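You operate a simulated robot arm through the tools that you are given. There is no shell and no other tool. Be economical: measure what you need, move in short steps, check, and stop when the job is done.

Carry out the task below with a simulated robot arm. There is one attempt and no reset: what you move stays moved.

Task
Take the teal relay and put it on the test card. Take the medium cell labelled "No. 72" from the top of the steel table and leave it on the grey plate on the top of the grey bench. Put one of the spacers from the top of the grey bench on the low board of the steel table. Take the green tray from the top of the wooden table and leave it on the low board of the rail table. Put two of the green cells from the top of the blue table on the top of the wooden table. Take the orange block and leave it on the clear patch behind the pouch holder. Put one of the green plates from the top of the grey bench on the blue sheet on the top of the grey bench. The order is free. Set down upright: medium cell, green plate.

The check looks at the end state, three seconds after you hand in, the way a careful person would. Anything else that was tipped, shoved, dropped, spilled or broken makes it a failure. Flat cloth is picked up by pressing the open fingertips on it (5 to 10 N) and closing them slowly along it; thin cloth reads only 2 to 8 mm in the jaws.

Robot
A 7-joint arm with a three-finger gripper on a trunk, on a base that drives. Base frame: it is fixed to the floor where the robot stands at the start and does not move with it; the origin is under the middle of the robot, x ahead of it, y to its left, z up. Lengths are in m, angles in degrees, forces in N, time in s.
With the tool pointing down near the work surface it reaches from about 0.48 to 0.94 m from the robot's upright axis, wherever it stands. Its first joint turns from -166.0 to 166.0 degrees. Places, roughly: blue sheet [-0.75, -1.75, 0.75]; clear patch behind the pouch holder (12x13 cm) [0.48, -1.68, 0.78]; green cell [-3.25, -3.75, 0.75]; green plate (11x1x10 cm) [0.9, -1.7, 0.8]; green tray [-5.25, -3, 0.75]; grey plate [0, -2, 0.75]; low board of the rail table [-7.6, -1.3, 0.2]; low board of the steel table [0.8, 0.2, 0.2]; medium cell [0.75, 0, 0.75]; orange block [1, -2, 0.75]; spacer [1, -1.5, 0.75]; teal relay [0.75, 0, 0.75]; test card [1, 0.25, 0.75]; top of the wooden table [-5.5, -2.3, 0.8]. Payload 2.69 kg.
The TCP is the grasp point between the finger pads, 0.029 m short of the fingertips. In the tool frame z runs along the fingers and y along their closing line. The gripper opens to 0.12 m. The gripper's body begins 0.078 m behind the TCP.
Orientation is told as [roll, pitch, yaw] about the base's x, y, z axes, in that order, counted from this pose: with the fingers straight down and closing along the base's y, the tool's x points along the base's -x, its y along +y and its z along -z.

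Tools
- The arm moves only by the tool apply_moves. Its argument "motion" is a list of rows, each an object of numbers (a shift or turn left out is 0, a gripper value left out holds the last): "ax", "ay", "az": the turn, a rotation vector about the tool's x, y, z in degrees; "x", "y", "z": the shift along the tool's x, y, z in m; "hand": the closure, from 0 (fully open) to 1 (shut). In form: [{"ax": .., "ay": .., "az": .., "x": .., "y": .., "z": .., "hand": ..}, ...]. A call has 1 to 12 rows; each row shifts and turns the commanded pose from where the row before left it, along the tool's axes as they then stand. A row lasts 0.2 s, in which the tool goes at most 0.05 m and 8.6 degrees; a call with a longer step from one row to the next is refused whole, and so is a gripper value outside its range. A pose out of reach is approached as far as the arm can. The call stops where the force on the tool passes 40 N (or 10 N more than at its start, if that is more) or the arm is blocked; 0.2 s more then pass. Each finger halts on what it meets, pressing with about 42 N; the grip force reading is that of the motor and also rises with nothing between the fingers. The clock runs only during rows and for 0.2 s after the last one: add rows that do not move to give the fingers time. It gives the time, the measured TCP pose, the force on the tool (base axes), the opening and the grip force at its end, in the units of the frame above (readings bear some noise), with the torque about the TCP (base axes, N m) and any sound that the robot's microphone picked up.
- Cameras (640 x 400 px; columns grow to the right, rows downward): "scene" is now at [0.2294, 0.0391, 1.2904]; the picture's right is [0.47, -0.88, 0.00], its down [-0.59, -0.31, -0.74] and it looks along [0.66, 0.35, -0.67] (base axes); focal length 294 px, centre (320, 200). "wrist" rides on the gripper at [0.063, 0, -0.104] in the tool frame; the picture's right is [0.01, 1.00, 0.00], its down [-0.83, 0.00, -0.56] and it looks along [-0.56, 0.00, 0.83] (tool axes); focal length 275 px, centre (320, 200). There is no depth. A picture from a camera that has moved, and an enlarged one, comes with that camera's place and axes in the base frame and with its lens.
- grab_frame(camera): a new picture of that camera. It takes no simulated time.
- raise_lower(by): slides the trunk up (or, below 0, down) by that many m; the arm and the scene camera ride with it, the base frame stays. It gives what a move gives, with no picture.
- roll_base(legs): drives the robot by 1 to 6 legs, each [ahead, left, turn to the left] in m, m and degrees, along the robot's own axes; the way and the turn of a leg run together, so that a leg with both is an arc; at most 1.5 m and 180 degrees a leg. The arm and the cameras ride along, it lands a little off, and it stops where it bumps. It gives what a move gives.
- pan_tilt(pan, tilt): turns the head with the scene camera to pan (to the left, within 86 degrees either way) and tilt (down, from -29 to 69), counted from straight ahead of the robot. It gives what a move gives.
- inspect(camera, box): a new picture of the part [left, top, right, bottom] of that camera's present view, enlarged. It takes no simulated time.
- finish_job(): hands the job in; it is judged then, once.

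Work in short steps. Places have to be worked out from the pictures, the camera data and where the tool is seen: move nearer, look again, correct. Check each grasp and each placing, and mend what went wrong. You have 483 turns and 228 pictures in all, those below and enlarged ones among them. Open the gripper and draw the arm clear of the work before you hand the job in, unless the task says otherwise; then end with one line.

The tools are called by a JSON object that holds its "op" and its "data". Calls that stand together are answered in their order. apply_moves: Moves the arm, as the interface text tells. Its arguments: {"type":"object","properties":{"motion":{"type":"array","items":{"type":"object","properties":{"ax":{"type":"number"},"ay":{"type":"number"},"az":{"type":"number"},"x":{"type":"number"},"y":{"type":"number"},"z":{"type":"number"},"hand":{"type":"number"}}}}},"required":["motion"]} The other tools are called the same way: raise_lower (by) slides the trunk up or down; roll_base (legs) drives the base; pan_tilt (pan, tilt) turns the head that bears the scene camera; grab_frame (camera) takes a picture; inspect (camera, box) takes an enlarged picture of a part of a camera's view; finish_job () hands the job in.

At the start:

```text
t: 0.0
eef_pos: [0.4883, 0.3003, 1.0014]
tcp_rot: [0.0, 0.0, 0.1]
force: [0.4, -0.1, 0.1]
torque: [0.0, -0.02, 0.02]
grip_width: 0.1198
grip_force: 0.0
trunk travel left (down, up): [-0.55, 0.063]
robot x, y, heading: [-0.0018, -0.0033, 0.2]
head pan, tilt: [28.0, 41.9]
```

scene: 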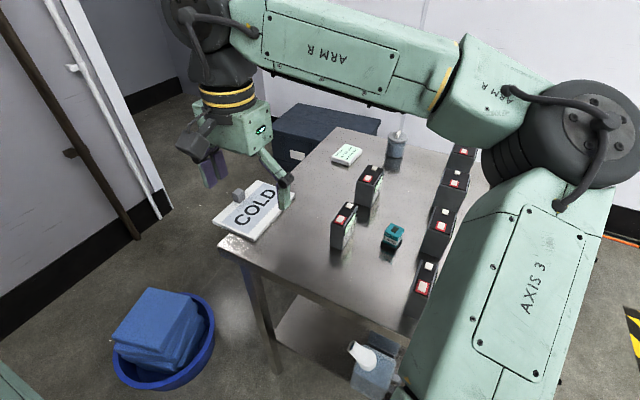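
wrist: 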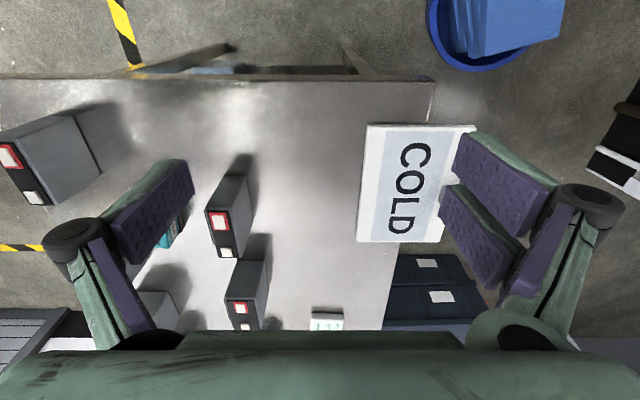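

I'll look closer at the steel table first to tell the cells, the relay and the test card apart.

{"op": "inspect", "data": {"camera": "scene", "box": [320, 130, 480, 230]}}

{"op": "inspect", "data": {"camera": "scene", "box": [320, 200, 480, 300]}}

```text
4.00 times, centred on (400, 180) of scene
camera zoom: at [0.2294, 0.0391, 1.2904], right [0.47, -0.88, 0.0], down [-0.59, -0.31, -0.74], along [0.66, 0.35, -0.67], focal length 1176 px, centre (0, 280)
```

zoom: 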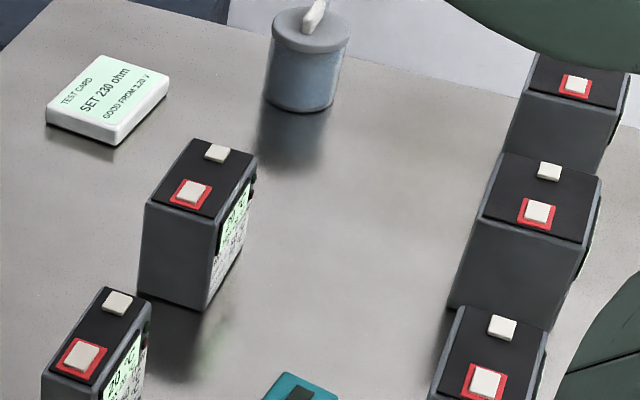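

```text
4.00 times, centred on (400, 250) of scene
camera zoom: at [0.2294, 0.0391, 1.2904], right [0.47, -0.88, 0.0], down [-0.59, -0.31, -0.74], along [0.66, 0.35, -0.67], focal length 1176 px, centre (0, 0)
```

zoom: 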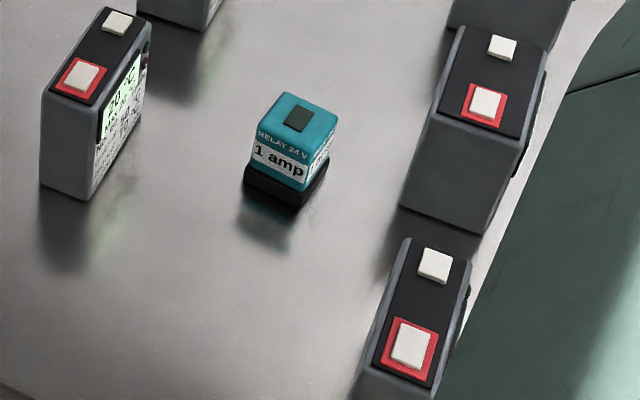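

The relay sits near (0.69, 0.10), square to the axes, and the test card near (1.0, 0.35). I move the open gripper above the relay and check with the wrist camera.

{"op": "apply_moves", "data": {"motion": [{"x": -0.035, "y": -0.034, "hand": 0.3}, {"x": -0.035, "y": -0.034}, {"x": -0.035, "y": -0.034}, {"x": -0.035, "y": -0.034}, {"x": -0.035, "y": -0.034}, {"x": -0.03, "y": -0.03}, {}, {}]}}

{"op": "grab_frame", "data": {"camera": "wrist"}}

{"op": "grab_frame", "data": {"camera": "scene"}}

```text
t: 1.8
eef_pos: [0.695, 0.1025, 1.0002]
tcp_rot: [0.0, 0.1, 0.1]
force: [0.2, 0.6, -0.8]
torque: [0.02, 0.0, 0.0]
grip_width: 0.0839
grip_force: 0.1
trunk travel left (down, up): [-0.55, 0.063]
robot x, y, heading: [-0.0016, 0.0007, -0.2]
head pan, tilt: [28.0, 41.9]
```

```text
223 pictures are left
camera wrist: at [0.632, 0.1016, 1.1044], right [-0.01, 1.0, 0.0], down [0.83, 0.0, 0.56], along [0.56, 0.0, -0.83], focal length 275 px, centre (320, 200)
```

wrist: 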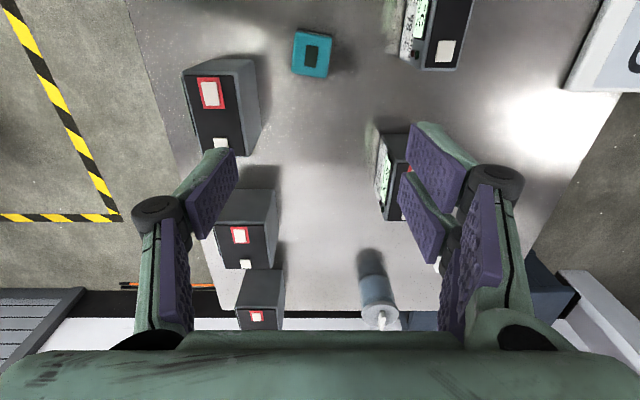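

```text
222 pictures are left
camera scene: at [0.2294, 0.0391, 1.2904], right [0.47, -0.88, 0.0], down [-0.59, -0.31, -0.74], along [0.66, 0.35, -0.67], focal length 294 px, centre (320, 200)
```

scene: 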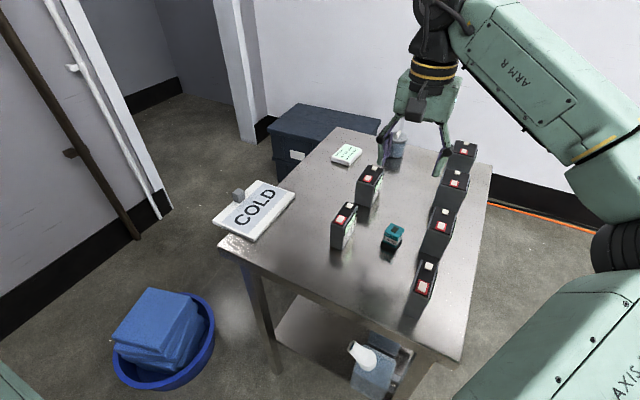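

Triangulating both cameras puts the relay top at about (0.659, 0.095, 0.846), so this table is nearer 0.80 m high. I move over it and lower for a closer look.

{"op": "apply_moves", "data": {"motion": [{"x": 0.018, "y": -0.004, "z": 0.035}, {"x": 0.018, "y": -0.003, "z": 0.035}, {}]}}

{"op": "grab_frame", "data": {"camera": "wrist"}}

```text
t: 2.6
eef_pos: [0.6588, 0.0949, 0.9302]
tcp_rot: [0.1, 0.0, 0.1]
force: [-0.4, 0.4, -0.1]
torque: [-0.01, -0.02, -0.01]
grip_width: 0.0839
grip_force: 0.0
trunk travel left (down, up): [-0.55, 0.063]
robot x, y, heading: [-0.0007, -0.0018, 0.2]
head pan, tilt: [28.0, 41.9]
```

```text
221 pictures are left
camera wrist: at [0.5954, 0.0941, 1.0345], right [0.0, 1.0, 0.0], down [0.83, 0.0, 0.56], along [0.56, 0.0, -0.83], focal length 275 px, centre (320, 200)
```

wrist: 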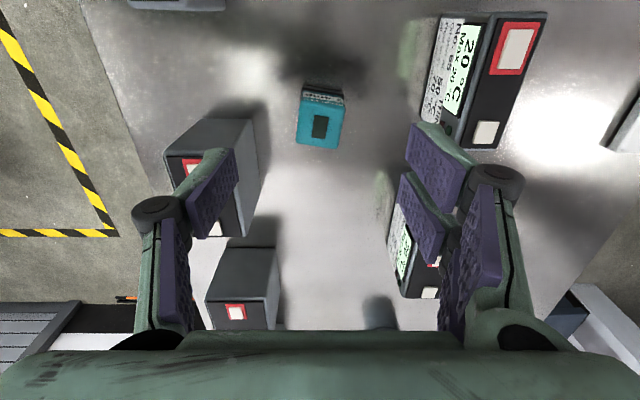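

The relay is centred and turned about −7° in yaw. I align with it and lower around its upper body, then close.

{"op": "apply_moves", "data": {"motion": [{"az": 7, "z": 0.03}, {"z": 0.03}, {"z": 0.027}, {}]}}

{"op": "grab_frame", "data": {"camera": "wrist"}}

{"op": "inspect", "data": {"camera": "scene", "box": [320, 170, 480, 270]}}

```text
t: 3.6
eef_pos: [0.6568, 0.0944, 0.8423]
tcp_rot: [0.0, 0.0, -7.0]
force: [-0.6, -0.3, -0.4]
torque: [-0.02, 0.02, 0.01]
grip_width: 0.084
grip_force: 0.1
trunk travel left (down, up): [-0.55, 0.063]
robot x, y, heading: [0.0022, 0.0027, -0.1]
head pan, tilt: [28.0, 41.9]
```

```text
220 pictures are left
camera wrist: at [0.595, 0.1021, 0.9471], right [0.12, 0.99, 0.0], down [0.83, -0.1, 0.56], along [0.55, -0.06, -0.83], focal length 275 px, centre (320, 200)
```

wrist: 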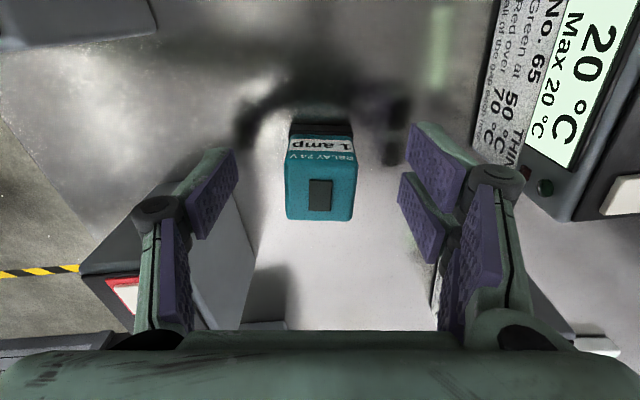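

```text
4.00 times, centred on (400, 220) of scene
camera zoom: at [0.2294, 0.0391, 1.2904], right [0.47, -0.88, 0.0], down [-0.59, -0.31, -0.74], along [0.66, 0.35, -0.67], focal length 1176 px, centre (0, 120)
```

zoom: 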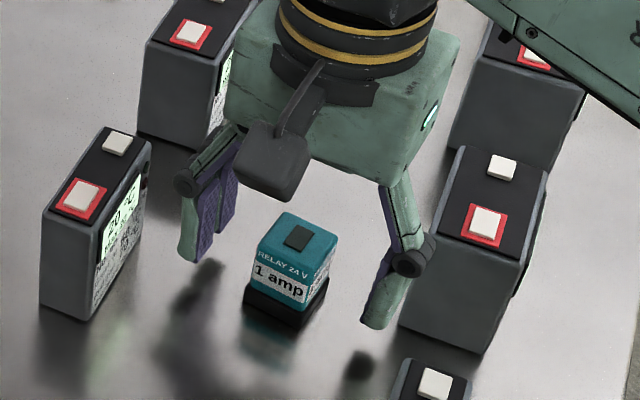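

The relay is centred between the fingers and the tips are just above the table. I go 8 mm lower and close.

{"op": "apply_moves", "data": {"motion": [{"z": 0.008}, {"hand": 0.8}, {}, {}, {}, {}, {}]}}

{"op": "apply_moves", "data": {"motion": [{"z": -0.03}, {"z": -0.04}, {"z": -0.04}, {}]}}

{"op": "grab_frame", "data": {"camera": "scene"}}

```text
t: 5.2
eef_pos: [0.6575, 0.0944, 0.8358]
tcp_rot: [-0.1, 0.0, -7.0]
force: [-0.2, 0.1, 0.5]
torque: [0.02, -0.01, 0.01]
grip_width: 0.0331
grip_force: 41.9
trunk travel left (down, up): [-0.55, 0.063]
robot x, y, heading: [-0.001, -0.0008, 0.2]
head pan, tilt: [28.0, 41.9]
```

```text
t: 6.2
eef_pos: [0.6581, 0.0959, 0.9458]
tcp_rot: [0.0, -0.1, -6.9]
force: [0.3, 0.3, 0.3]
torque: [0.03, 0.0, 0.0]
grip_width: 0.0241
grip_force: 0.0
trunk travel left (down, up): [-0.55, 0.063]
robot x, y, heading: [0.0, 0.0014, -0.1]
head pan, tilt: [28.0, 41.9]
```

```text
218 pictures are left
camera scene: at [0.2294, 0.0391, 1.2904], right [0.47, -0.88, 0.0], down [-0.59, -0.31, -0.74], along [0.66, 0.35, -0.67], focal length 294 px, centre (320, 200)
```

scene: 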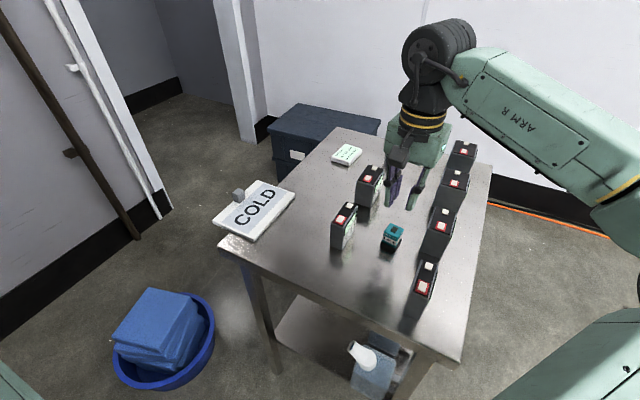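

The relay slipped out, so the grip was too high or on a slope. I open and look from the wrist camera to check where it is now.

{"op": "apply_moves", "data": {"motion": [{"hand": 0.3}, {}, {}, {"z": 0.05}, {}]}}

{"op": "grab_frame", "data": {"camera": "wrist"}}

{"op": "inspect", "data": {"camera": "scene", "box": [352, 205, 432, 255]}}

```text
t: 7.4
eef_pos: [0.6563, 0.0955, 0.8956]
tcp_rot: [0.0, 0.0, -6.8]
force: [0.5, 0.3, -0.2]
torque: [0.02, 0.04, 0.0]
grip_width: 0.084
grip_force: 0.1
trunk travel left (down, up): [-0.55, 0.063]
robot x, y, heading: [-0.0004, 0.0014, 0.1]
head pan, tilt: [28.0, 41.9]
```

```text
217 pictures are left
camera wrist: at [0.5939, 0.1022, 0.9997], right [0.12, 0.99, 0.0], down [0.83, -0.1, 0.56], along [0.55, -0.06, -0.83], focal length 275 px, centre (320, 200)
```

wrist: 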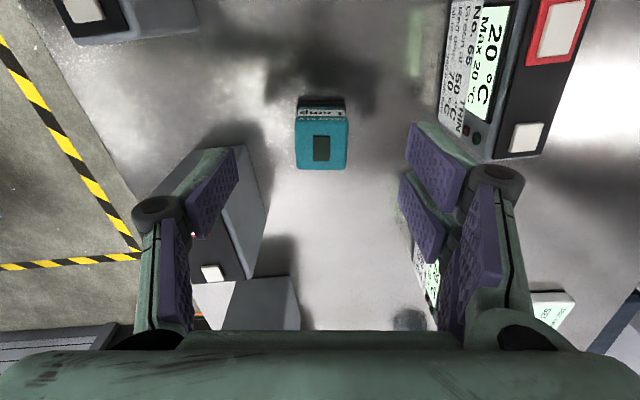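

```text
8.00 times, centred on (392, 230) of scene
camera zoom: at [0.2294, 0.0391, 1.2904], right [0.47, -0.88, 0.0], down [-0.59, -0.31, -0.74], along [0.66, 0.35, -0.67], focal length 2352 px, centre (-256, -40)
```

zoom: 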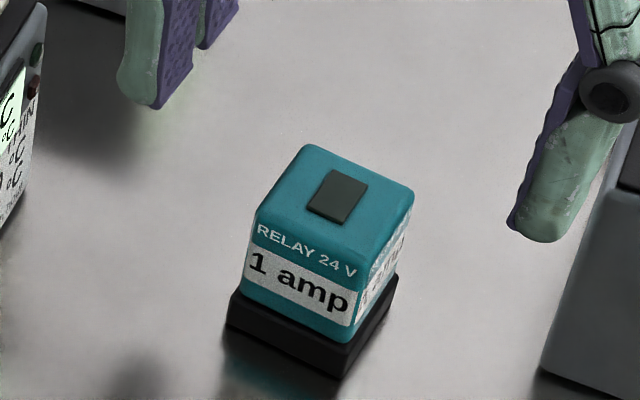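

The relay hasn't moved. I lower until the fingertips are near the table, then grip with full closure and lift slowly.

{"op": "apply_moves", "data": {"motion": [{"z": 0.03}, {"z": 0.03}, {"z": 0.006}, {"z": 0.004}, {"z": 0.004}, {}]}}

{"op": "inspect", "data": {"camera": "scene", "box": [352, 205, 432, 255]}}

```text
t: 8.8
eef_pos: [0.6572, 0.0946, 0.8228]
tcp_rot: [0.1, -0.1, -7.0]
force: [0.5, -1.5, 6.4]
torque: [0.04, 0.01, 0.05]
grip_width: 0.0846
grip_force: 0.8
trunk travel left (down, up): [-0.55, 0.063]
robot x, y, heading: [0.0014, 0.0019, 0.1]
head pan, tilt: [28.0, 41.9]
```

```text
8.00 times, centred on (392, 230) of scene
camera zoom: at [0.229, 0.0389, 1.2906], right [0.47, -0.88, 0.0], down [-0.59, -0.31, -0.74], along [0.66, 0.35, -0.67], focal length 2352 px, centre (-256, -40)
```

zoom: 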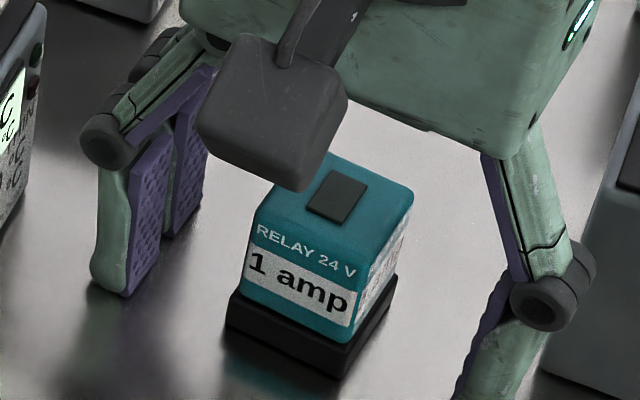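

The tips touch the table at TCP z≈0.823 (table ≈0.793). I rise 3 mm, close fully and lift slowly.

{"op": "apply_moves", "data": {"motion": [{"z": -0.004}, {"hand": 1.0}, {}, {}, {}, {}, {}, {}, {}]}}

{"op": "apply_moves", "data": {"motion": [{"z": -0.005}, {"z": -0.005}, {"z": -0.01}, {"z": -0.01}, {}]}}

{"op": "inspect", "data": {"camera": "scene", "box": [352, 205, 432, 255]}}

```text
t: 10.8
eef_pos: [0.657, 0.0944, 0.8287]
tcp_rot: [0.1, -0.2, -7.1]
force: [4.8, -8.4, 32.9]
torque: [-0.37, 0.05, 0.05]
grip_width: 0.0333
grip_force: 42.4
trunk travel left (down, up): [-0.55, 0.063]
robot x, y, heading: [0.0002, -0.0013, -0.0]
head pan, tilt: [28.0, 41.9]
```

```text
t: 12.0
eef_pos: [0.658, 0.0955, 0.8562]
tcp_rot: [0.0, 0.0, -6.9]
force: [-0.5, 0.8, -0.5]
torque: [0.01, 0.01, 0.01]
grip_width: 0.0333
grip_force: 42.4
trunk travel left (down, up): [-0.55, 0.063]
robot x, y, heading: [0.0013, 0.0045, 0.0]
head pan, tilt: [28.0, 41.9]
```

```text
8.00 times, centred on (392, 230) of scene
camera zoom: at [0.2294, 0.0391, 1.2904], right [0.47, -0.88, 0.0], down [-0.59, -0.31, -0.74], along [0.66, 0.35, -0.67], focal length 2352 px, centre (-256, -40)
```

zoom: 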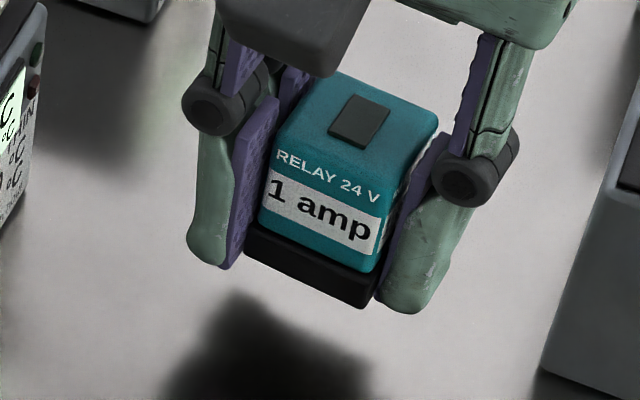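

Relay is held. The card is around (0.917, 0.314), slightly beyond reach, so I lift high and drive a bit left and ahead.

{"op": "apply_moves", "data": {"motion": [{"z": -0.03}, {"z": -0.04}, {"z": -0.04}, {"z": -0.04}, {}]}}

{"op": "roll_base", "data": {"legs": [[0.04, 0.2, 0]]}}

{"op": "grab_frame", "data": {"camera": "wrist"}}

{"op": "grab_frame", "data": {"camera": "scene"}}

```text
t: 13.2
eef_pos: [0.658, 0.0964, 1.007]
tcp_rot: [0.0, -0.1, -7.0]
force: [-0.1, 0.0, -0.1]
torque: [0.02, -0.03, 0.01]
grip_width: 0.0333
grip_force: 42.2
trunk travel left (down, up): [-0.55, 0.063]
robot x, y, heading: [0.0006, -0.0009, 0.1]
head pan, tilt: [28.0, 41.9]
```

```text
t: 15.4
eef_pos: [0.6974, 0.2956, 1.0055]
tcp_rot: [-0.1, 0.0, -7.1]
force: [-0.5, -0.7, -0.4]
torque: [-0.01, 0.0, 0.0]
grip_width: 0.0332
grip_force: 41.8
trunk travel left (down, up): [-0.55, 0.063]
robot x, y, heading: [0.0394, 0.1988, 0.1]
head pan, tilt: [28.0, 41.9]
```

```text
213 pictures are left
camera wrist: at [0.6353, 0.3023, 1.1101], right [0.12, 0.99, 0.0], down [0.83, -0.1, 0.56], along [0.55, -0.06, -0.83], focal length 275 px, centre (320, 200)
```

wrist: 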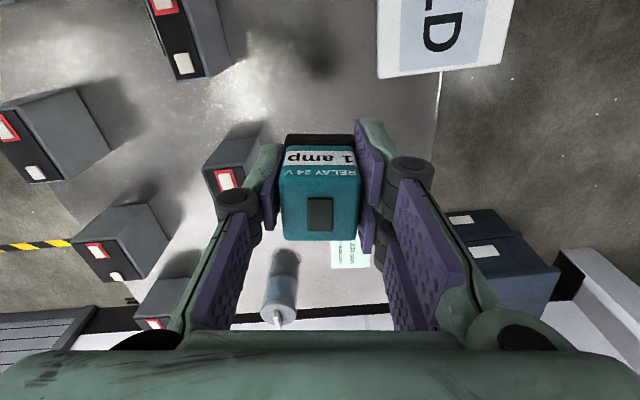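

```text
212 pictures are left
camera scene: at [0.2692, 0.2386, 1.2904], right [0.47, -0.88, 0.0], down [-0.59, -0.31, -0.74], along [0.66, 0.35, -0.67], focal length 294 px, centre (320, 200)
```

scene: 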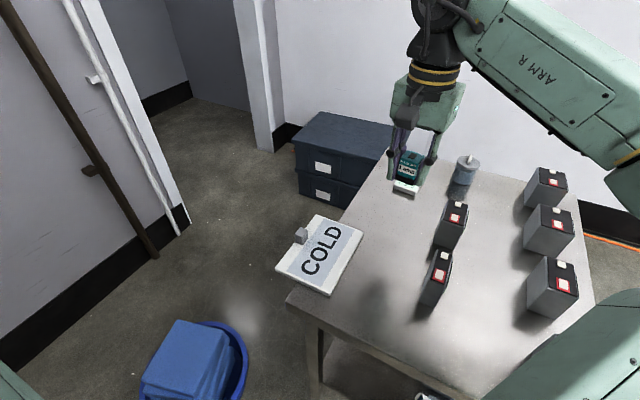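

Both views agree on the card at about (0.918, 0.311). I move above it.

{"op": "apply_moves", "data": {"motion": [{"x": -0.0433, "y": 0.0085}, {"x": -0.0433, "y": 0.0085}, {"x": -0.0433, "y": 0.0085}, {"x": -0.0433, "y": 0.0085}, {"x": -0.0433, "y": 0.0085}, {"z": 0.04}, {"z": 0.04}, {}]}}

{"op": "grab_frame", "data": {"camera": "wrist"}}

{"op": "inspect", "data": {"camera": "scene", "box": [360, 130, 520, 230]}}

```text
t: 17.2
eef_pos: [0.9165, 0.3106, 0.9248]
tcp_rot: [0.0, 0.0, -7.0]
force: [0.2, -0.2, -1.0]
torque: [0.0, 0.04, 0.01]
grip_width: 0.0333
grip_force: 41.7
trunk travel left (down, up): [-0.55, 0.063]
robot x, y, heading: [0.0403, 0.2011, -0.0]
head pan, tilt: [28.0, 41.9]
```

```text
211 pictures are left
camera wrist: at [0.8551, 0.3172, 1.0292], right [0.12, 0.99, 0.0], down [0.83, -0.1, 0.56], along [0.55, -0.06, -0.83], focal length 275 px, centre (320, 200)
```

wrist: 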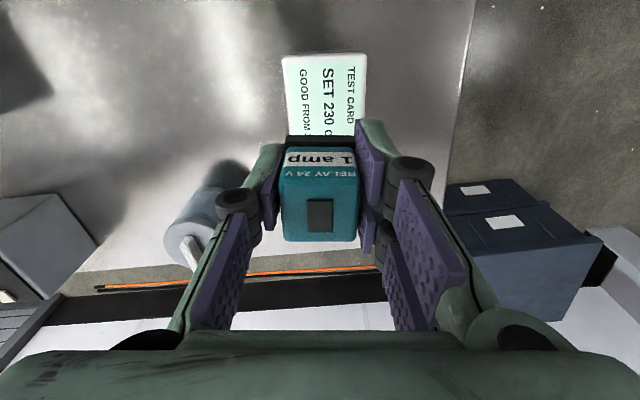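

```text
4.00 times, centred on (440, 180) of scene
camera zoom: at [0.2691, 0.2385, 1.2904], right [0.47, -0.88, 0.0], down [-0.59, -0.31, -0.74], along [0.66, 0.35, -0.67], focal length 1176 px, centre (-160, 280)
```

zoom: 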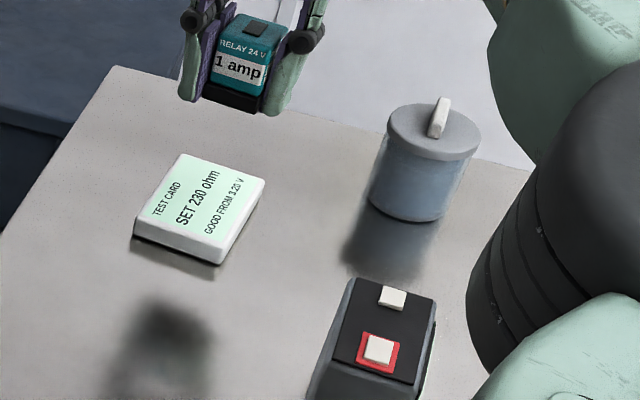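

Card top centre is about (0.912, 0.317) at z≈0.813; a small correction, then lower until contact.

{"op": "apply_moves", "data": {"motion": [{"x": 0.005, "y": 0.006, "z": 0.03}, {"z": 0.03}, {"z": 0.008}, {"z": 0.003}, {"z": 0.003}, {}]}}

{"op": "inspect", "data": {"camera": "scene", "box": [360, 130, 520, 230]}}

```text
t: 18.6
eef_pos: [0.9129, 0.3171, 0.8517]
tcp_rot: [0.1, 0.0, -7.0]
force: [-0.2, -0.3, 0.2]
torque: [-0.03, -0.01, 0.03]
grip_width: 0.033
grip_force: 42.8
trunk travel left (down, up): [-0.55, 0.063]
robot x, y, heading: [0.0401, 0.2003, -0.1]
head pan, tilt: [28.0, 41.9]
```

```text
4.00 times, centred on (440, 180) of scene
camera zoom: at [0.2692, 0.2384, 1.2904], right [0.47, -0.88, 0.0], down [-0.59, -0.31, -0.74], along [0.66, 0.35, -0.67], focal length 1176 px, centre (-160, 280)
```

zoom: 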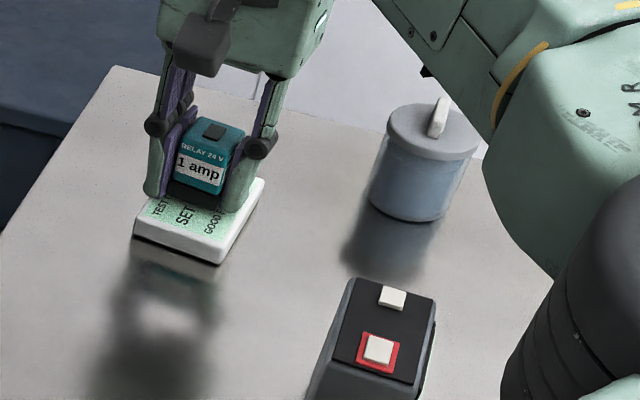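

Not touching yet; I lower further in small steps until contact shows.

{"op": "apply_moves", "data": {"motion": [{"z": 0.003, "x": 0.004}, {"z": 0.003}, {"z": 0.003}, {}]}}

```text
t: 19.6
eef_pos: [0.9076, 0.3169, 0.8443]
tcp_rot: [0.1, 0.0, -7.0]
force: [1.1, 0.7, 7.0]
torque: [0.0, -0.11, 0.01]
grip_width: 0.0335
grip_force: 42.3
trunk travel left (down, up): [-0.55, 0.063]
robot x, y, heading: [0.0397, 0.1971, 0.0]
head pan, tilt: [28.0, 41.9]
```

Contact at 7 N. I open the fingers and retreat upward.

{"op": "apply_moves", "data": {"motion": [{"hand": 0.85}, {"hand": 0.6}, {"hand": 0.5}, {}, {}]}}

{"op": "apply_moves", "data": {"motion": [{"z": -0.02}, {"z": -0.04}, {"z": -0.05}, {"z": -0.05}, {}]}}

{"op": "inspect", "data": {"camera": "scene", "box": [360, 130, 520, 230]}}

```text
t: 20.8
eef_pos: [0.9085, 0.3178, 0.8422]
tcp_rot: [0.0, 0.0, -7.0]
force: [-0.7, 0.5, 1.5]
torque: [-0.05, -0.04, 0.02]
grip_width: 0.06
grip_force: 0.0
trunk travel left (down, up): [-0.55, 0.063]
robot x, y, heading: [0.0368, 0.2007, -0.1]
head pan, tilt: [28.0, 41.9]
```

```text
t: 22.0
eef_pos: [0.9101, 0.3172, 1.0027]
tcp_rot: [0.0, -0.1, -7.0]
force: [0.3, 0.6, -0.5]
torque: [0.03, 0.03, 0.01]
grip_width: 0.06
grip_force: 0.0
trunk travel left (down, up): [-0.55, 0.063]
robot x, y, heading: [0.0401, 0.1989, -0.1]
head pan, tilt: [28.0, 41.9]
```

```text
4.00 times, centred on (440, 180) of scene
camera zoom: at [0.2692, 0.2383, 1.2904], right [0.47, -0.88, 0.0], down [-0.59, -0.31, -0.74], along [0.66, 0.35, -0.67], focal length 1176 px, centre (-160, 280)
```

zoom: 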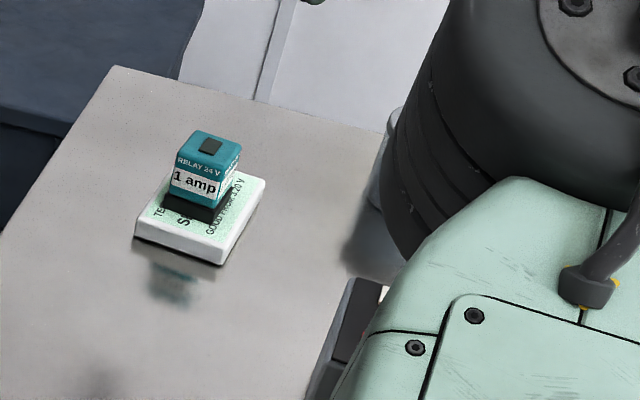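

Relay sits on the card. Now I draw the arm back and look around to the right for the other cells' labels and the bench.

{"op": "apply_moves", "data": {"motion": [{"x": 0.045, "z": -0.01, "hand": 0.3}, {"x": 0.045, "z": -0.01}, {"x": 0.045, "z": -0.01}, {"x": 0.045, "z": -0.01}, {"x": 0.045, "z": -0.01}, {"x": 0.045, "z": -0.01}, {"x": 0.045}, {"x": 0.045}, {}]}}

{"op": "pan_tilt", "data": {"pan": -60, "tilt": 25}}

{"op": "grab_frame", "data": {"camera": "scene"}}

```text
t: 24.0
eef_pos: [0.5513, 0.3614, 1.0626]
tcp_rot: [0.0, -0.1, -7.0]
force: [-0.5, -0.4, -0.7]
torque: [-0.02, -0.02, 0.01]
grip_width: 0.0841
grip_force: 0.0
trunk travel left (down, up): [-0.55, 0.063]
robot x, y, heading: [0.0418, 0.2001, -0.0]
head pan, tilt: [28.0, 41.9]
```

```text
t: 25.6
eef_pos: [0.5512, 0.3611, 1.0629]
tcp_rot: [0.0, -0.1, -6.9]
force: [0.2, 0.0, 0.4]
torque: [0.02, 0.03, 0.03]
grip_width: 0.0839
grip_force: 0.0
trunk travel left (down, up): [-0.55, 0.063]
robot x, y, heading: [0.0377, 0.1995, -0.0]
head pan, tilt: [-60.0, 25.0]
```

```text
207 pictures are left
camera scene: at [0.2413, 0.1194, 1.3166], right [-0.87, -0.5, 0.0], down [-0.21, 0.37, -0.91], along [0.45, -0.78, -0.42], focal length 294 px, centre (320, 200)
```

scene: 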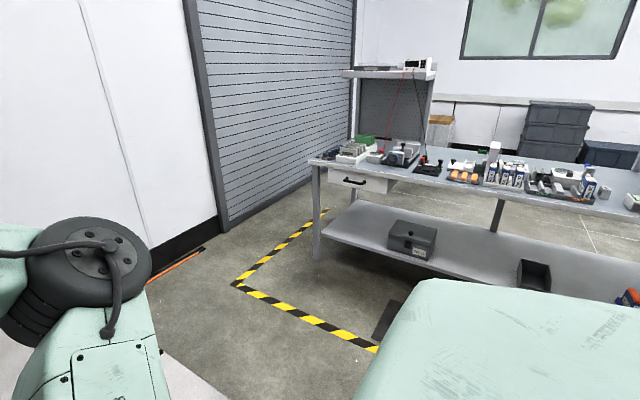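

The floor to the right is clear. I drive right to see the cells' labelled sides.

{"op": "roll_base", "data": {"legs": [[-0.05, -0.9, 0]]}}

{"op": "pan_tilt", "data": {"pan": 40, "tilt": 30}}

{"op": "grab_frame", "data": {"camera": "scene"}}

```text
t: 32.9
eef_pos: [0.5013, -0.5351, 1.0635]
tcp_rot: [0.0, 0.1, -6.8]
force: [-0.3, -0.1, -0.3]
torque: [0.02, 0.01, 0.0]
grip_width: 0.0843
grip_force: 0.0
trunk travel left (down, up): [-0.55, 0.063]
robot x, y, heading: [-0.0089, -0.6993, -0.1]
head pan, tilt: [-60.0, 25.0]
```

```text
t: 34.7
eef_pos: [0.5022, -0.5346, 1.0624]
tcp_rot: [0.0, 0.0, -6.9]
force: [0.5, 0.6, -0.7]
torque: [0.01, -0.02, 0.04]
grip_width: 0.0837
grip_force: 0.2
trunk travel left (down, up): [-0.55, 0.063]
robot x, y, heading: [-0.0083, -0.6964, -0.1]
head pan, tilt: [40.0, 30.0]
```

```text
206 pictures are left
camera scene: at [0.2151, -0.6403, 1.3087], right [0.64, -0.77, 0.0], down [-0.38, -0.32, -0.87], along [0.66, 0.56, -0.5], focal length 294 px, centre (320, 200)
```

scene: 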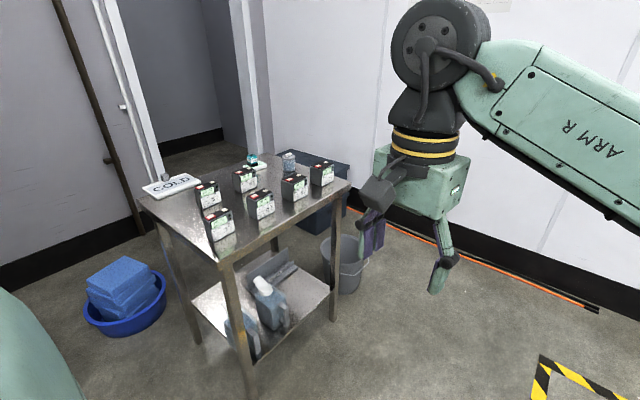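

All labels face this side. I zoom in to read them, and on the low board.

{"op": "inspect", "data": {"camera": "scene", "box": [190, 155, 270, 205]}}

{"op": "inspect", "data": {"camera": "scene", "box": [190, 195, 270, 245]}}

{"op": "inspect", "data": {"camera": "scene", "box": [245, 155, 341, 215]}}

{"op": "inspect", "data": {"camera": "scene", "box": [180, 240, 340, 340]}}

```text
8.00 times, centred on (230, 180) of scene
camera zoom: at [0.2151, -0.6403, 1.3087], right [0.64, -0.77, 0.0], down [-0.38, -0.32, -0.87], along [0.66, 0.56, -0.5], focal length 2352 px, centre (1040, 360)
```

zoom: 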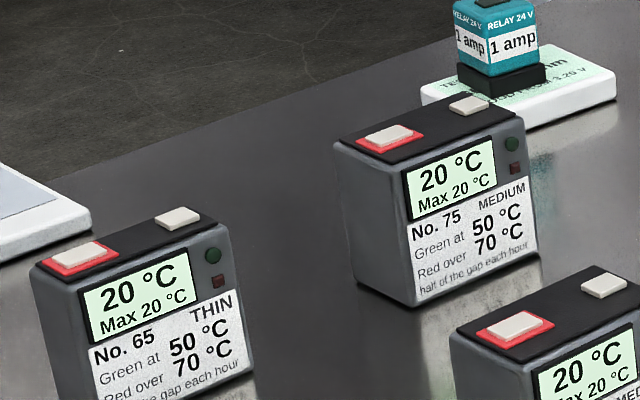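

```text
8.00 times, centred on (230, 220) of scene
camera zoom: at [0.2151, -0.6403, 1.3087], right [0.64, -0.77, 0.0], down [-0.38, -0.32, -0.87], along [0.66, 0.56, -0.5], focal length 2352 px, centre (1040, 40)
```

zoom: 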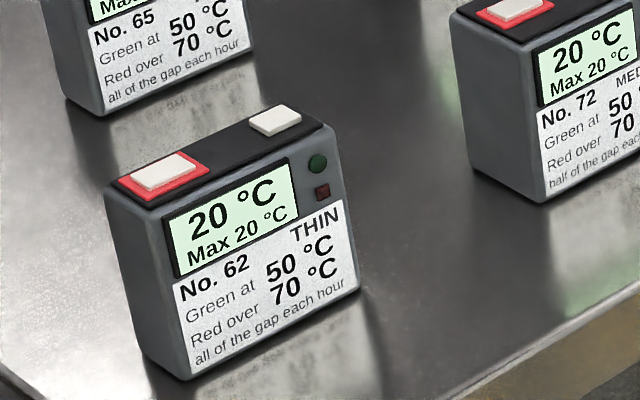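

```text
6.67 times, centred on (293, 185) of scene
camera zoom: at [0.2151, -0.6403, 1.3087], right [0.64, -0.77, 0.0], down [-0.38, -0.32, -0.87], along [0.66, 0.56, -0.5], focal length 1960 px, centre (500, 300)
```

zoom: 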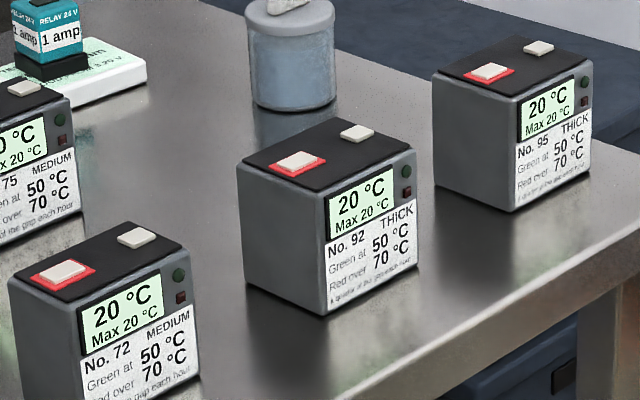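

```text
4.00 times, centred on (260, 290) of scene
camera zoom: at [0.2151, -0.6403, 1.3087], right [0.64, -0.77, 0.0], down [-0.38, -0.32, -0.87], along [0.66, 0.56, -0.5], focal length 1176 px, centre (560, -160)
```

zoom: 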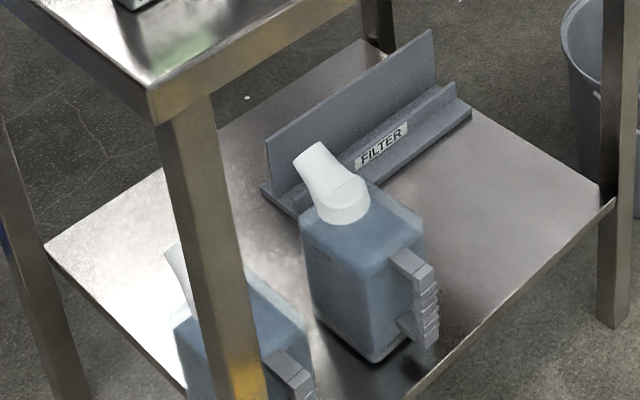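

No. 72 is the second cell of the near row, at about (0.688, 0.006). I drive back left to face it.

{"op": "roll_base", "data": {"legs": [[0, 0.55, 0]]}}

{"op": "apply_moves", "data": {"motion": [{"az": -7, "x": -0.03, "hand": 0.1}, {"x": -0.04}, {"x": -0.04}, {"x": -0.04}, {}]}}

{"op": "grab_frame", "data": {"camera": "wrist"}}

{"op": "grab_frame", "data": {"camera": "scene"}}

```text
t: 39.5
eef_pos: [0.5003, 0.0128, 1.063]
tcp_rot: [-0.1, 0.0, -6.8]
force: [-1.0, -1.0, 0.7]
torque: [0.0, -0.01, -0.02]
grip_width: 0.084
grip_force: 0.1
trunk travel left (down, up): [-0.55, 0.063]
robot x, y, heading: [-0.0143, -0.1491, 0.3]
head pan, tilt: [40.0, 30.0]
```

```text
t: 40.6
eef_pos: [0.6489, 0.0093, 1.0637]
tcp_rot: [0.0, 0.0, 0.2]
force: [0.8, -0.2, 0.6]
torque: [0.01, 0.01, -0.01]
grip_width: 0.108
grip_force: 0.0
trunk travel left (down, up): [-0.55, 0.063]
robot x, y, heading: [-0.0122, -0.1506, 0.1]
head pan, tilt: [40.0, 30.0]
```

```text
201 pictures are left
camera wrist: at [0.5876, 0.0081, 1.1675], right [-0.01, 1.0, 0.0], down [0.83, 0.01, 0.56], along [0.56, 0.01, -0.83], focal length 275 px, centre (320, 200)
```

wrist: 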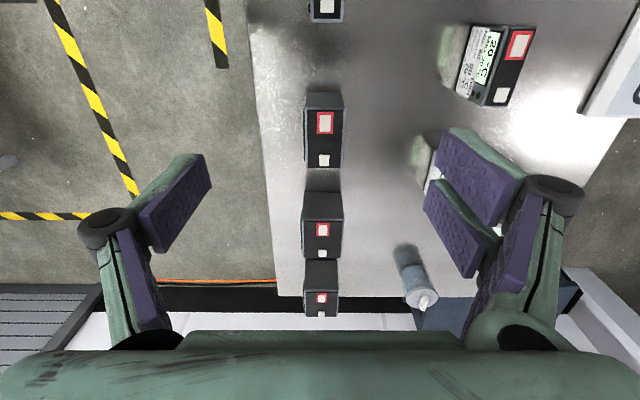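

```text
200 pictures are left
camera scene: at [0.2134, -0.0925, 1.3087], right [0.65, -0.76, 0.0], down [-0.38, -0.32, -0.87], along [0.66, 0.56, -0.5], focal length 294 px, centre (320, 200)
```

scene: 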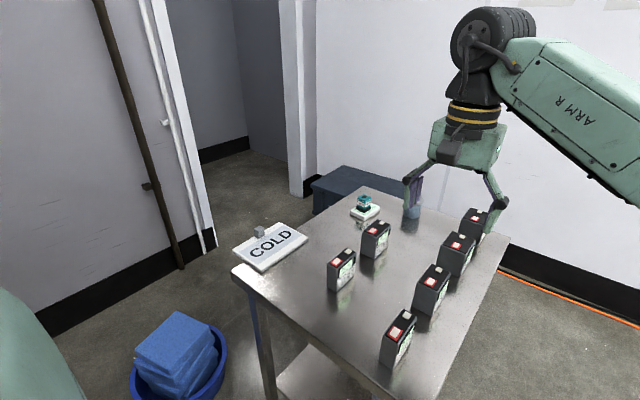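

Cell 72 is at about (0.694, 0.015). I move above and lower for a closer look.

{"op": "apply_moves", "data": {"motion": [{"x": -0.04, "y": 0.005, "z": 0.045}, {"x": -0.004, "z": 0.045}, {}]}}

{"op": "grab_frame", "data": {"camera": "wrist"}}

```text
refused: row 1 steps farther than a row can; nothing moved
```

```text
199 pictures are left
camera wrist: at [0.5876, 0.0081, 1.1675], right [-0.01, 1.0, 0.0], down [0.83, 0.01, 0.56], along [0.56, 0.01, -0.83], focal length 275 px, centre (320, 200)
```

wrist: 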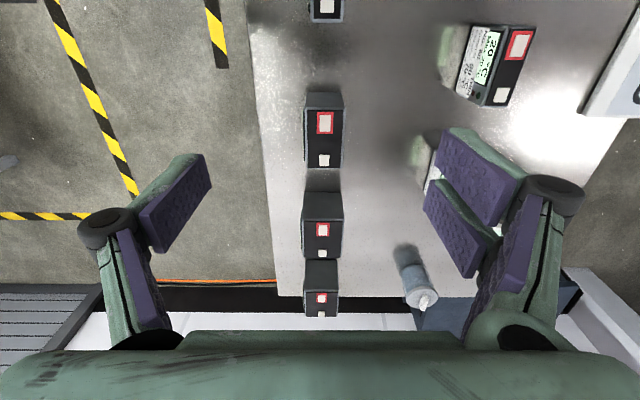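

The first step was too long; I split it.

{"op": "apply_moves", "data": {"motion": [{"x": -0.022, "y": 0.003, "z": 0.035}, {"x": -0.022, "y": 0.002, "z": 0.035}, {"z": 0.02}, {}]}}

{"op": "grab_frame", "data": {"camera": "wrist"}}

```text
t: 41.6
eef_pos: [0.6943, 0.0154, 0.9728]
tcp_rot: [0.1, 0.1, 0.2]
force: [-0.1, -0.5, 0.8]
torque: [-0.02, -0.02, 0.0]
grip_width: 0.108
grip_force: 0.1
trunk travel left (down, up): [-0.55, 0.063]
robot x, y, heading: [-0.0109, -0.1514, 0.1]
head pan, tilt: [40.0, 30.0]
```

```text
198 pictures are left
camera wrist: at [0.6318, 0.0143, 1.0773], right [-0.01, 1.0, 0.0], down [0.83, 0.01, 0.56], along [0.56, 0.01, -0.83], focal length 275 px, centre (320, 200)
```

wrist: 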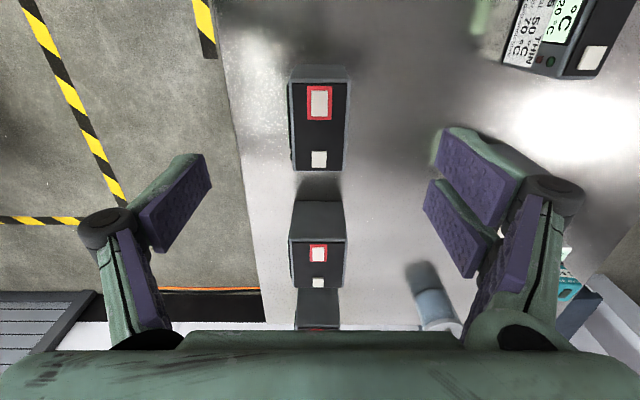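

The cell is 4 cm thick, centred under the TCP with its top at z≈0.89. I descend to 0.848 and grip.

{"op": "apply_moves", "data": {"motion": [{"x": -0.002, "z": 0.04}, {"z": 0.04}, {"z": 0.045}, {}, {"hand": 1.0}, {}, {}, {}, {}, {}, {}]}}

{"op": "apply_moves", "data": {"motion": [{"z": -0.005}, {"z": -0.01}, {"z": -0.02}, {}]}}

{"op": "inspect", "data": {"camera": "scene", "box": [350, 220, 510, 320]}}

```text
t: 44.0
eef_pos: [0.696, 0.0146, 0.8485]
tcp_rot: [0.0, 0.0, 0.2]
force: [0.3, -2.2, 1.2]
torque: [-0.2, 0.03, 0.0]
grip_width: 0.045
grip_force: 42.0
trunk travel left (down, up): [-0.55, 0.063]
robot x, y, heading: [-0.0116, -0.1525, 0.2]
head pan, tilt: [40.0, 30.0]
```

```text
t: 45.0
eef_pos: [0.6966, 0.0154, 0.8825]
tcp_rot: [0.1, 0.0, 0.2]
force: [0.4, 0.4, -5.0]
torque: [0.02, 0.1, 0.01]
grip_width: 0.0447
grip_force: 42.0
trunk travel left (down, up): [-0.55, 0.063]
robot x, y, heading: [-0.0113, -0.1507, 0.2]
head pan, tilt: [40.0, 30.0]
```

```text
4.00 times, centred on (430, 270) of scene
camera zoom: at [0.2138, -0.0924, 1.3085], right [0.65, -0.76, 0.0], down [-0.38, -0.32, -0.87], along [0.66, 0.56, -0.5], focal length 1176 px, centre (-120, -80)
```

zoom: 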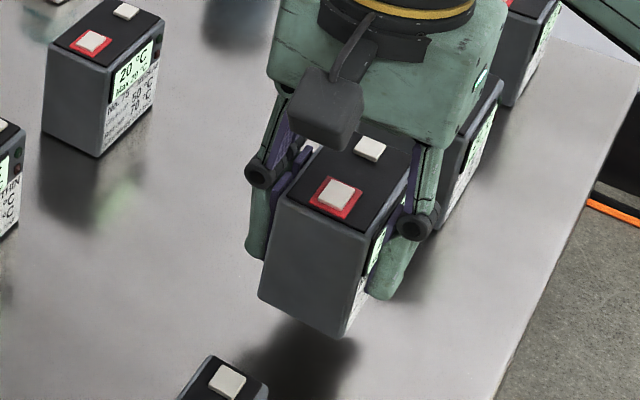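

Held firmly (≈0.5 kg). I lift high, back off, and turn right 90° to face the grey bench.

{"op": "apply_moves", "data": {"motion": [{"z": -0.04}, {"z": -0.045}, {"z": -0.045}, {"z": -0.045}, {"z": -0.045}, {}]}}

{"op": "roll_base", "data": {"legs": [[-0.15, 0, 0], [0, 0, -90]]}}

{"op": "pan_tilt", "data": {"pan": 15, "tilt": 25}}

{"op": "grab_frame", "data": {"camera": "scene"}}

```text
t: 46.5
eef_pos: [0.6963, 0.0141, 1.1033]
tcp_rot: [0.0, 0.1, 0.2]
force: [0.6, -0.4, -4.9]
torque: [0.02, 0.06, 0.01]
grip_width: 0.0446
grip_force: 42.1
trunk travel left (down, up): [-0.55, 0.063]
robot x, y, heading: [-0.0118, -0.1536, 0.3]
head pan, tilt: [40.0, 30.0]
```

```text
t: 51.8
eef_pos: [0.0023, -0.8597, 1.1037]
tcp_rot: [0.1, 0.0, -89.8]
force: [-0.2, -1.1, -4.6]
torque: [0.04, 0.03, -0.01]
grip_width: 0.0446
grip_force: 42.3
trunk travel left (down, up): [-0.55, 0.063]
robot x, y, heading: [-0.1643, -0.1502, -89.7]
head pan, tilt: [40.0, 30.0]
```

```text
t: 52.6
eef_pos: [0.0042, -0.8602, 1.1037]
tcp_rot: [0.0, 0.1, -89.8]
force: [0.4, -0.1, -5.1]
torque: [0.06, 0.01, -0.03]
grip_width: 0.0447
grip_force: 41.8
trunk travel left (down, up): [-0.55, 0.063]
robot x, y, heading: [-0.1636, -0.1533, -89.9]
head pan, tilt: [15.0, 25.0]
```

```text
196 pictures are left
camera scene: at [-0.1373, -0.3972, 1.3165], right [-0.96, -0.26, 0.0], down [-0.11, 0.41, -0.91], along [0.24, -0.87, -0.42], focal length 294 px, centre (320, 200)
```

scene: 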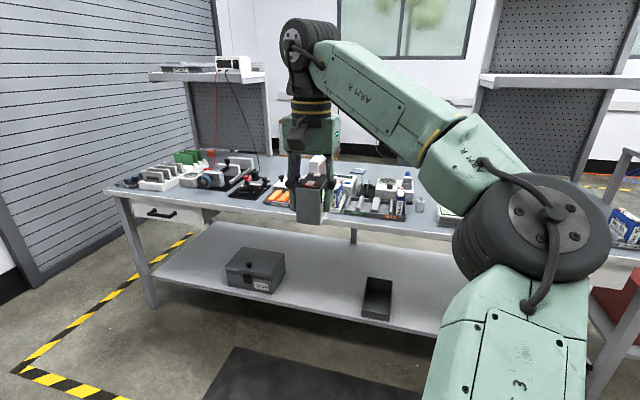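

I drive 0.5 m nearer and look at the bench top.

{"op": "roll_base", "data": {"legs": [[0.5, 0, 0]]}}

{"op": "pan_tilt", "data": {"pan": 0, "tilt": 35}}

{"op": "grab_frame", "data": {"camera": "scene"}}

{"op": "grab_frame", "data": {"camera": "wrist"}}

```text
t: 55.6
eef_pos: [0.0104, -1.3629, 1.1033]
tcp_rot: [-0.1, 0.1, -89.6]
force: [0.3, 0.1, -5.4]
torque: [0.06, 0.05, -0.03]
grip_width: 0.0446
grip_force: 42.5
trunk travel left (down, up): [-0.55, 0.063]
robot x, y, heading: [-0.1561, -0.6604, -89.6]
head pan, tilt: [15.0, 25.0]
```

```text
t: 56.4
eef_pos: [0.0101, -1.3626, 1.1028]
tcp_rot: [-0.1, 0.0, -89.5]
force: [-0.8, 0.2, -4.5]
torque: [0.04, -0.01, 0.01]
grip_width: 0.0447
grip_force: 42.3
trunk travel left (down, up): [-0.55, 0.063]
robot x, y, heading: [-0.1584, -0.6571, -89.6]
head pan, tilt: [0.0, 35.0]
```

```text
195 pictures are left
camera scene: at [-0.1572, -0.9004, 1.3008], right [-1.0, -0.01, 0.0], down [-0.01, 0.57, -0.82], along [0.01, -0.82, -0.57], focal length 294 px, centre (320, 200)
```

scene: 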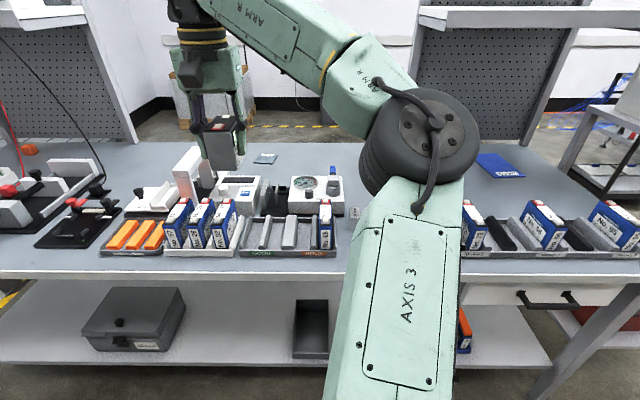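

```text
194 pictures are left
camera wrist: at [0.0093, -1.3002, 1.2076], right [1.0, 0.01, 0.0], down [0.01, -0.83, 0.56], along [0.01, -0.56, -0.83], focal length 275 px, centre (320, 200)
```

wrist: 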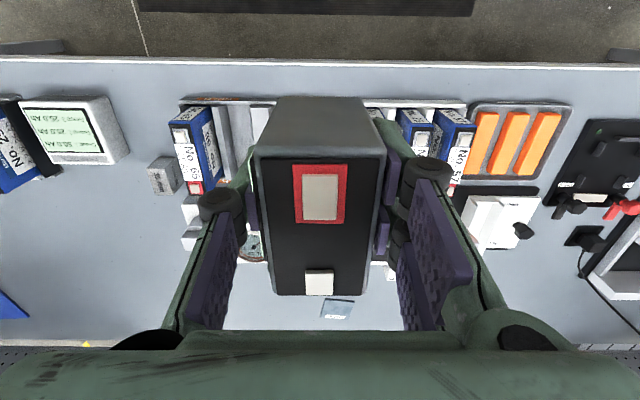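

A small grey square lies near (0.07, −1.92); I zoom in to identify it and the other items.

{"op": "inspect", "data": {"camera": "scene", "box": [160, 140, 360, 265]}}

{"op": "inspect", "data": {"camera": "scene", "box": [440, 140, 640, 265]}}

{"op": "inspect", "data": {"camera": "scene", "box": [0, 140, 200, 265]}}

```text
3.20 times, centred on (260, 202) of scene
camera zoom: at [-0.1572, -0.9004, 1.3008], right [-1.0, -0.01, 0.0], down [-0.01, 0.57, -0.82], along [0.01, -0.82, -0.57], focal length 941 px, centre (512, 192)
```

zoom: 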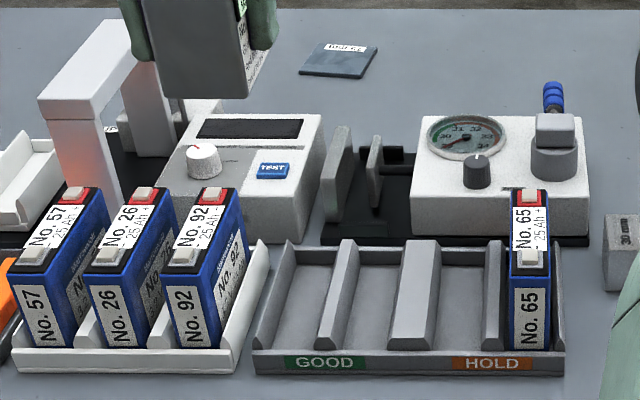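

```text
3.20 times, centred on (540, 202) of scene
camera zoom: at [-0.1572, -0.9004, 1.3008], right [-1.0, -0.01, 0.0], down [-0.01, 0.57, -0.82], along [0.01, -0.82, -0.57], focal length 941 px, centre (-384, 192)
```

zoom: 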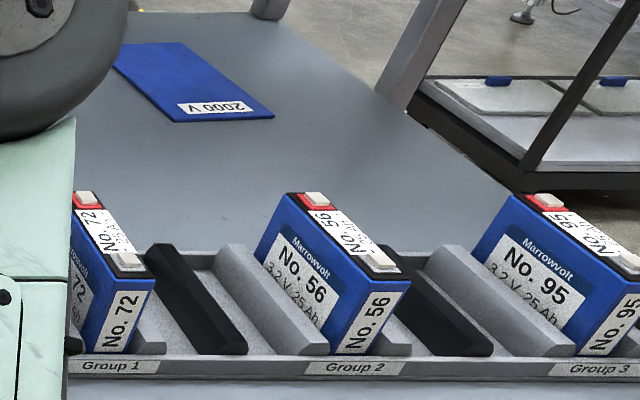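

```text
3.20 times, centred on (100, 202) of scene
camera zoom: at [-0.1572, -0.9004, 1.3008], right [-1.0, -0.01, 0.0], down [-0.01, 0.57, -0.82], along [0.01, -0.82, -0.57], focal length 941 px, centre (1024, 192)
```

zoom: 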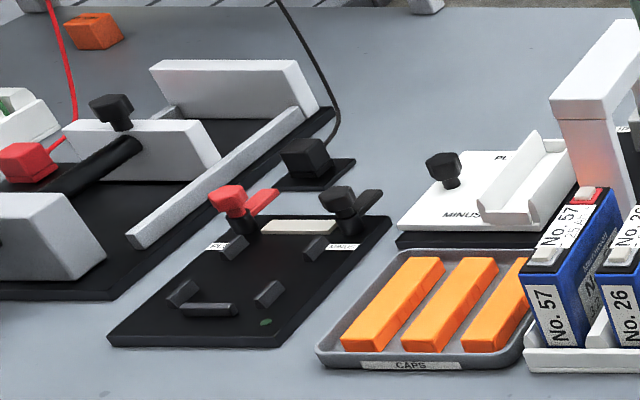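

The grey plate is the labelled square at about (0.066, −1.915). I check how close the base can get to the bench edge by looking straight down.

{"op": "pan_tilt", "data": {"pan": 40, "tilt": 69}}

{"op": "grab_frame", "data": {"camera": "scene"}}

```text
t: 57.4
eef_pos: [0.0094, -1.3628, 1.1029]
tcp_rot: [0.0, 0.0, -89.5]
force: [0.0, -0.6, -4.5]
torque: [0.04, 0.0, -0.02]
grip_width: 0.0445
grip_force: 41.4
trunk travel left (down, up): [-0.55, 0.063]
robot x, y, heading: [-0.1611, -0.6564, -89.8]
head pan, tilt: [40.0, 68.8]
```

```text
190 pictures are left
camera scene: at [-0.1217, -0.8549, 1.2571], right [-0.76, -0.65, 0.0], down [-0.6, 0.71, -0.36], along [0.24, -0.28, -0.93], focal length 294 px, centre (320, 200)
```

scene: 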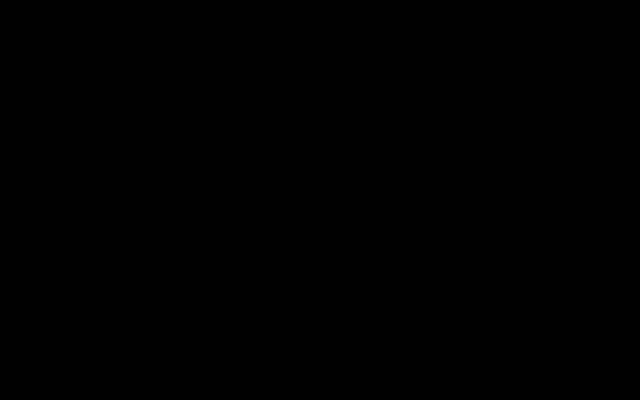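

The view is blocked by the robot itself; I try the other side.

{"op": "pan_tilt", "data": {"pan": 60, "tilt": 55}}

{"op": "grab_frame", "data": {"camera": "scene"}}

```text
t: 58.3
eef_pos: [0.0093, -1.3633, 1.1022]
tcp_rot: [0.0, 0.0, -89.4]
force: [0.4, 0.2, -4.9]
torque: [0.04, -0.01, 0.03]
grip_width: 0.0446
grip_force: 41.1
trunk travel left (down, up): [-0.55, 0.063]
robot x, y, heading: [-0.1599, -0.6571, -89.3]
head pan, tilt: [60.0, 55.0]
```

```text
189 pictures are left
camera scene: at [-0.0953, -0.8479, 1.2725], right [-0.49, -0.87, 0.0], down [-0.71, 0.4, -0.57], along [0.5, -0.28, -0.82], focal length 294 px, centre (320, 200)
```

scene: 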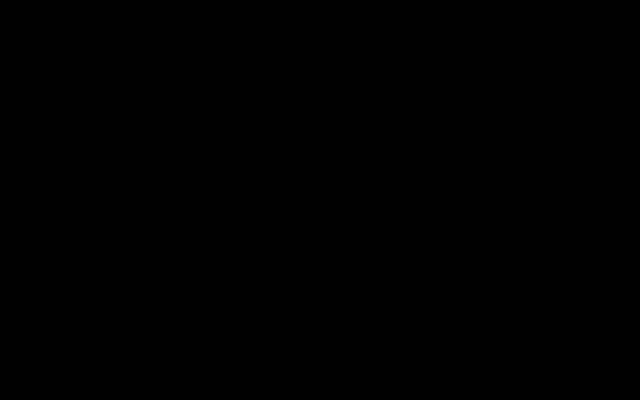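

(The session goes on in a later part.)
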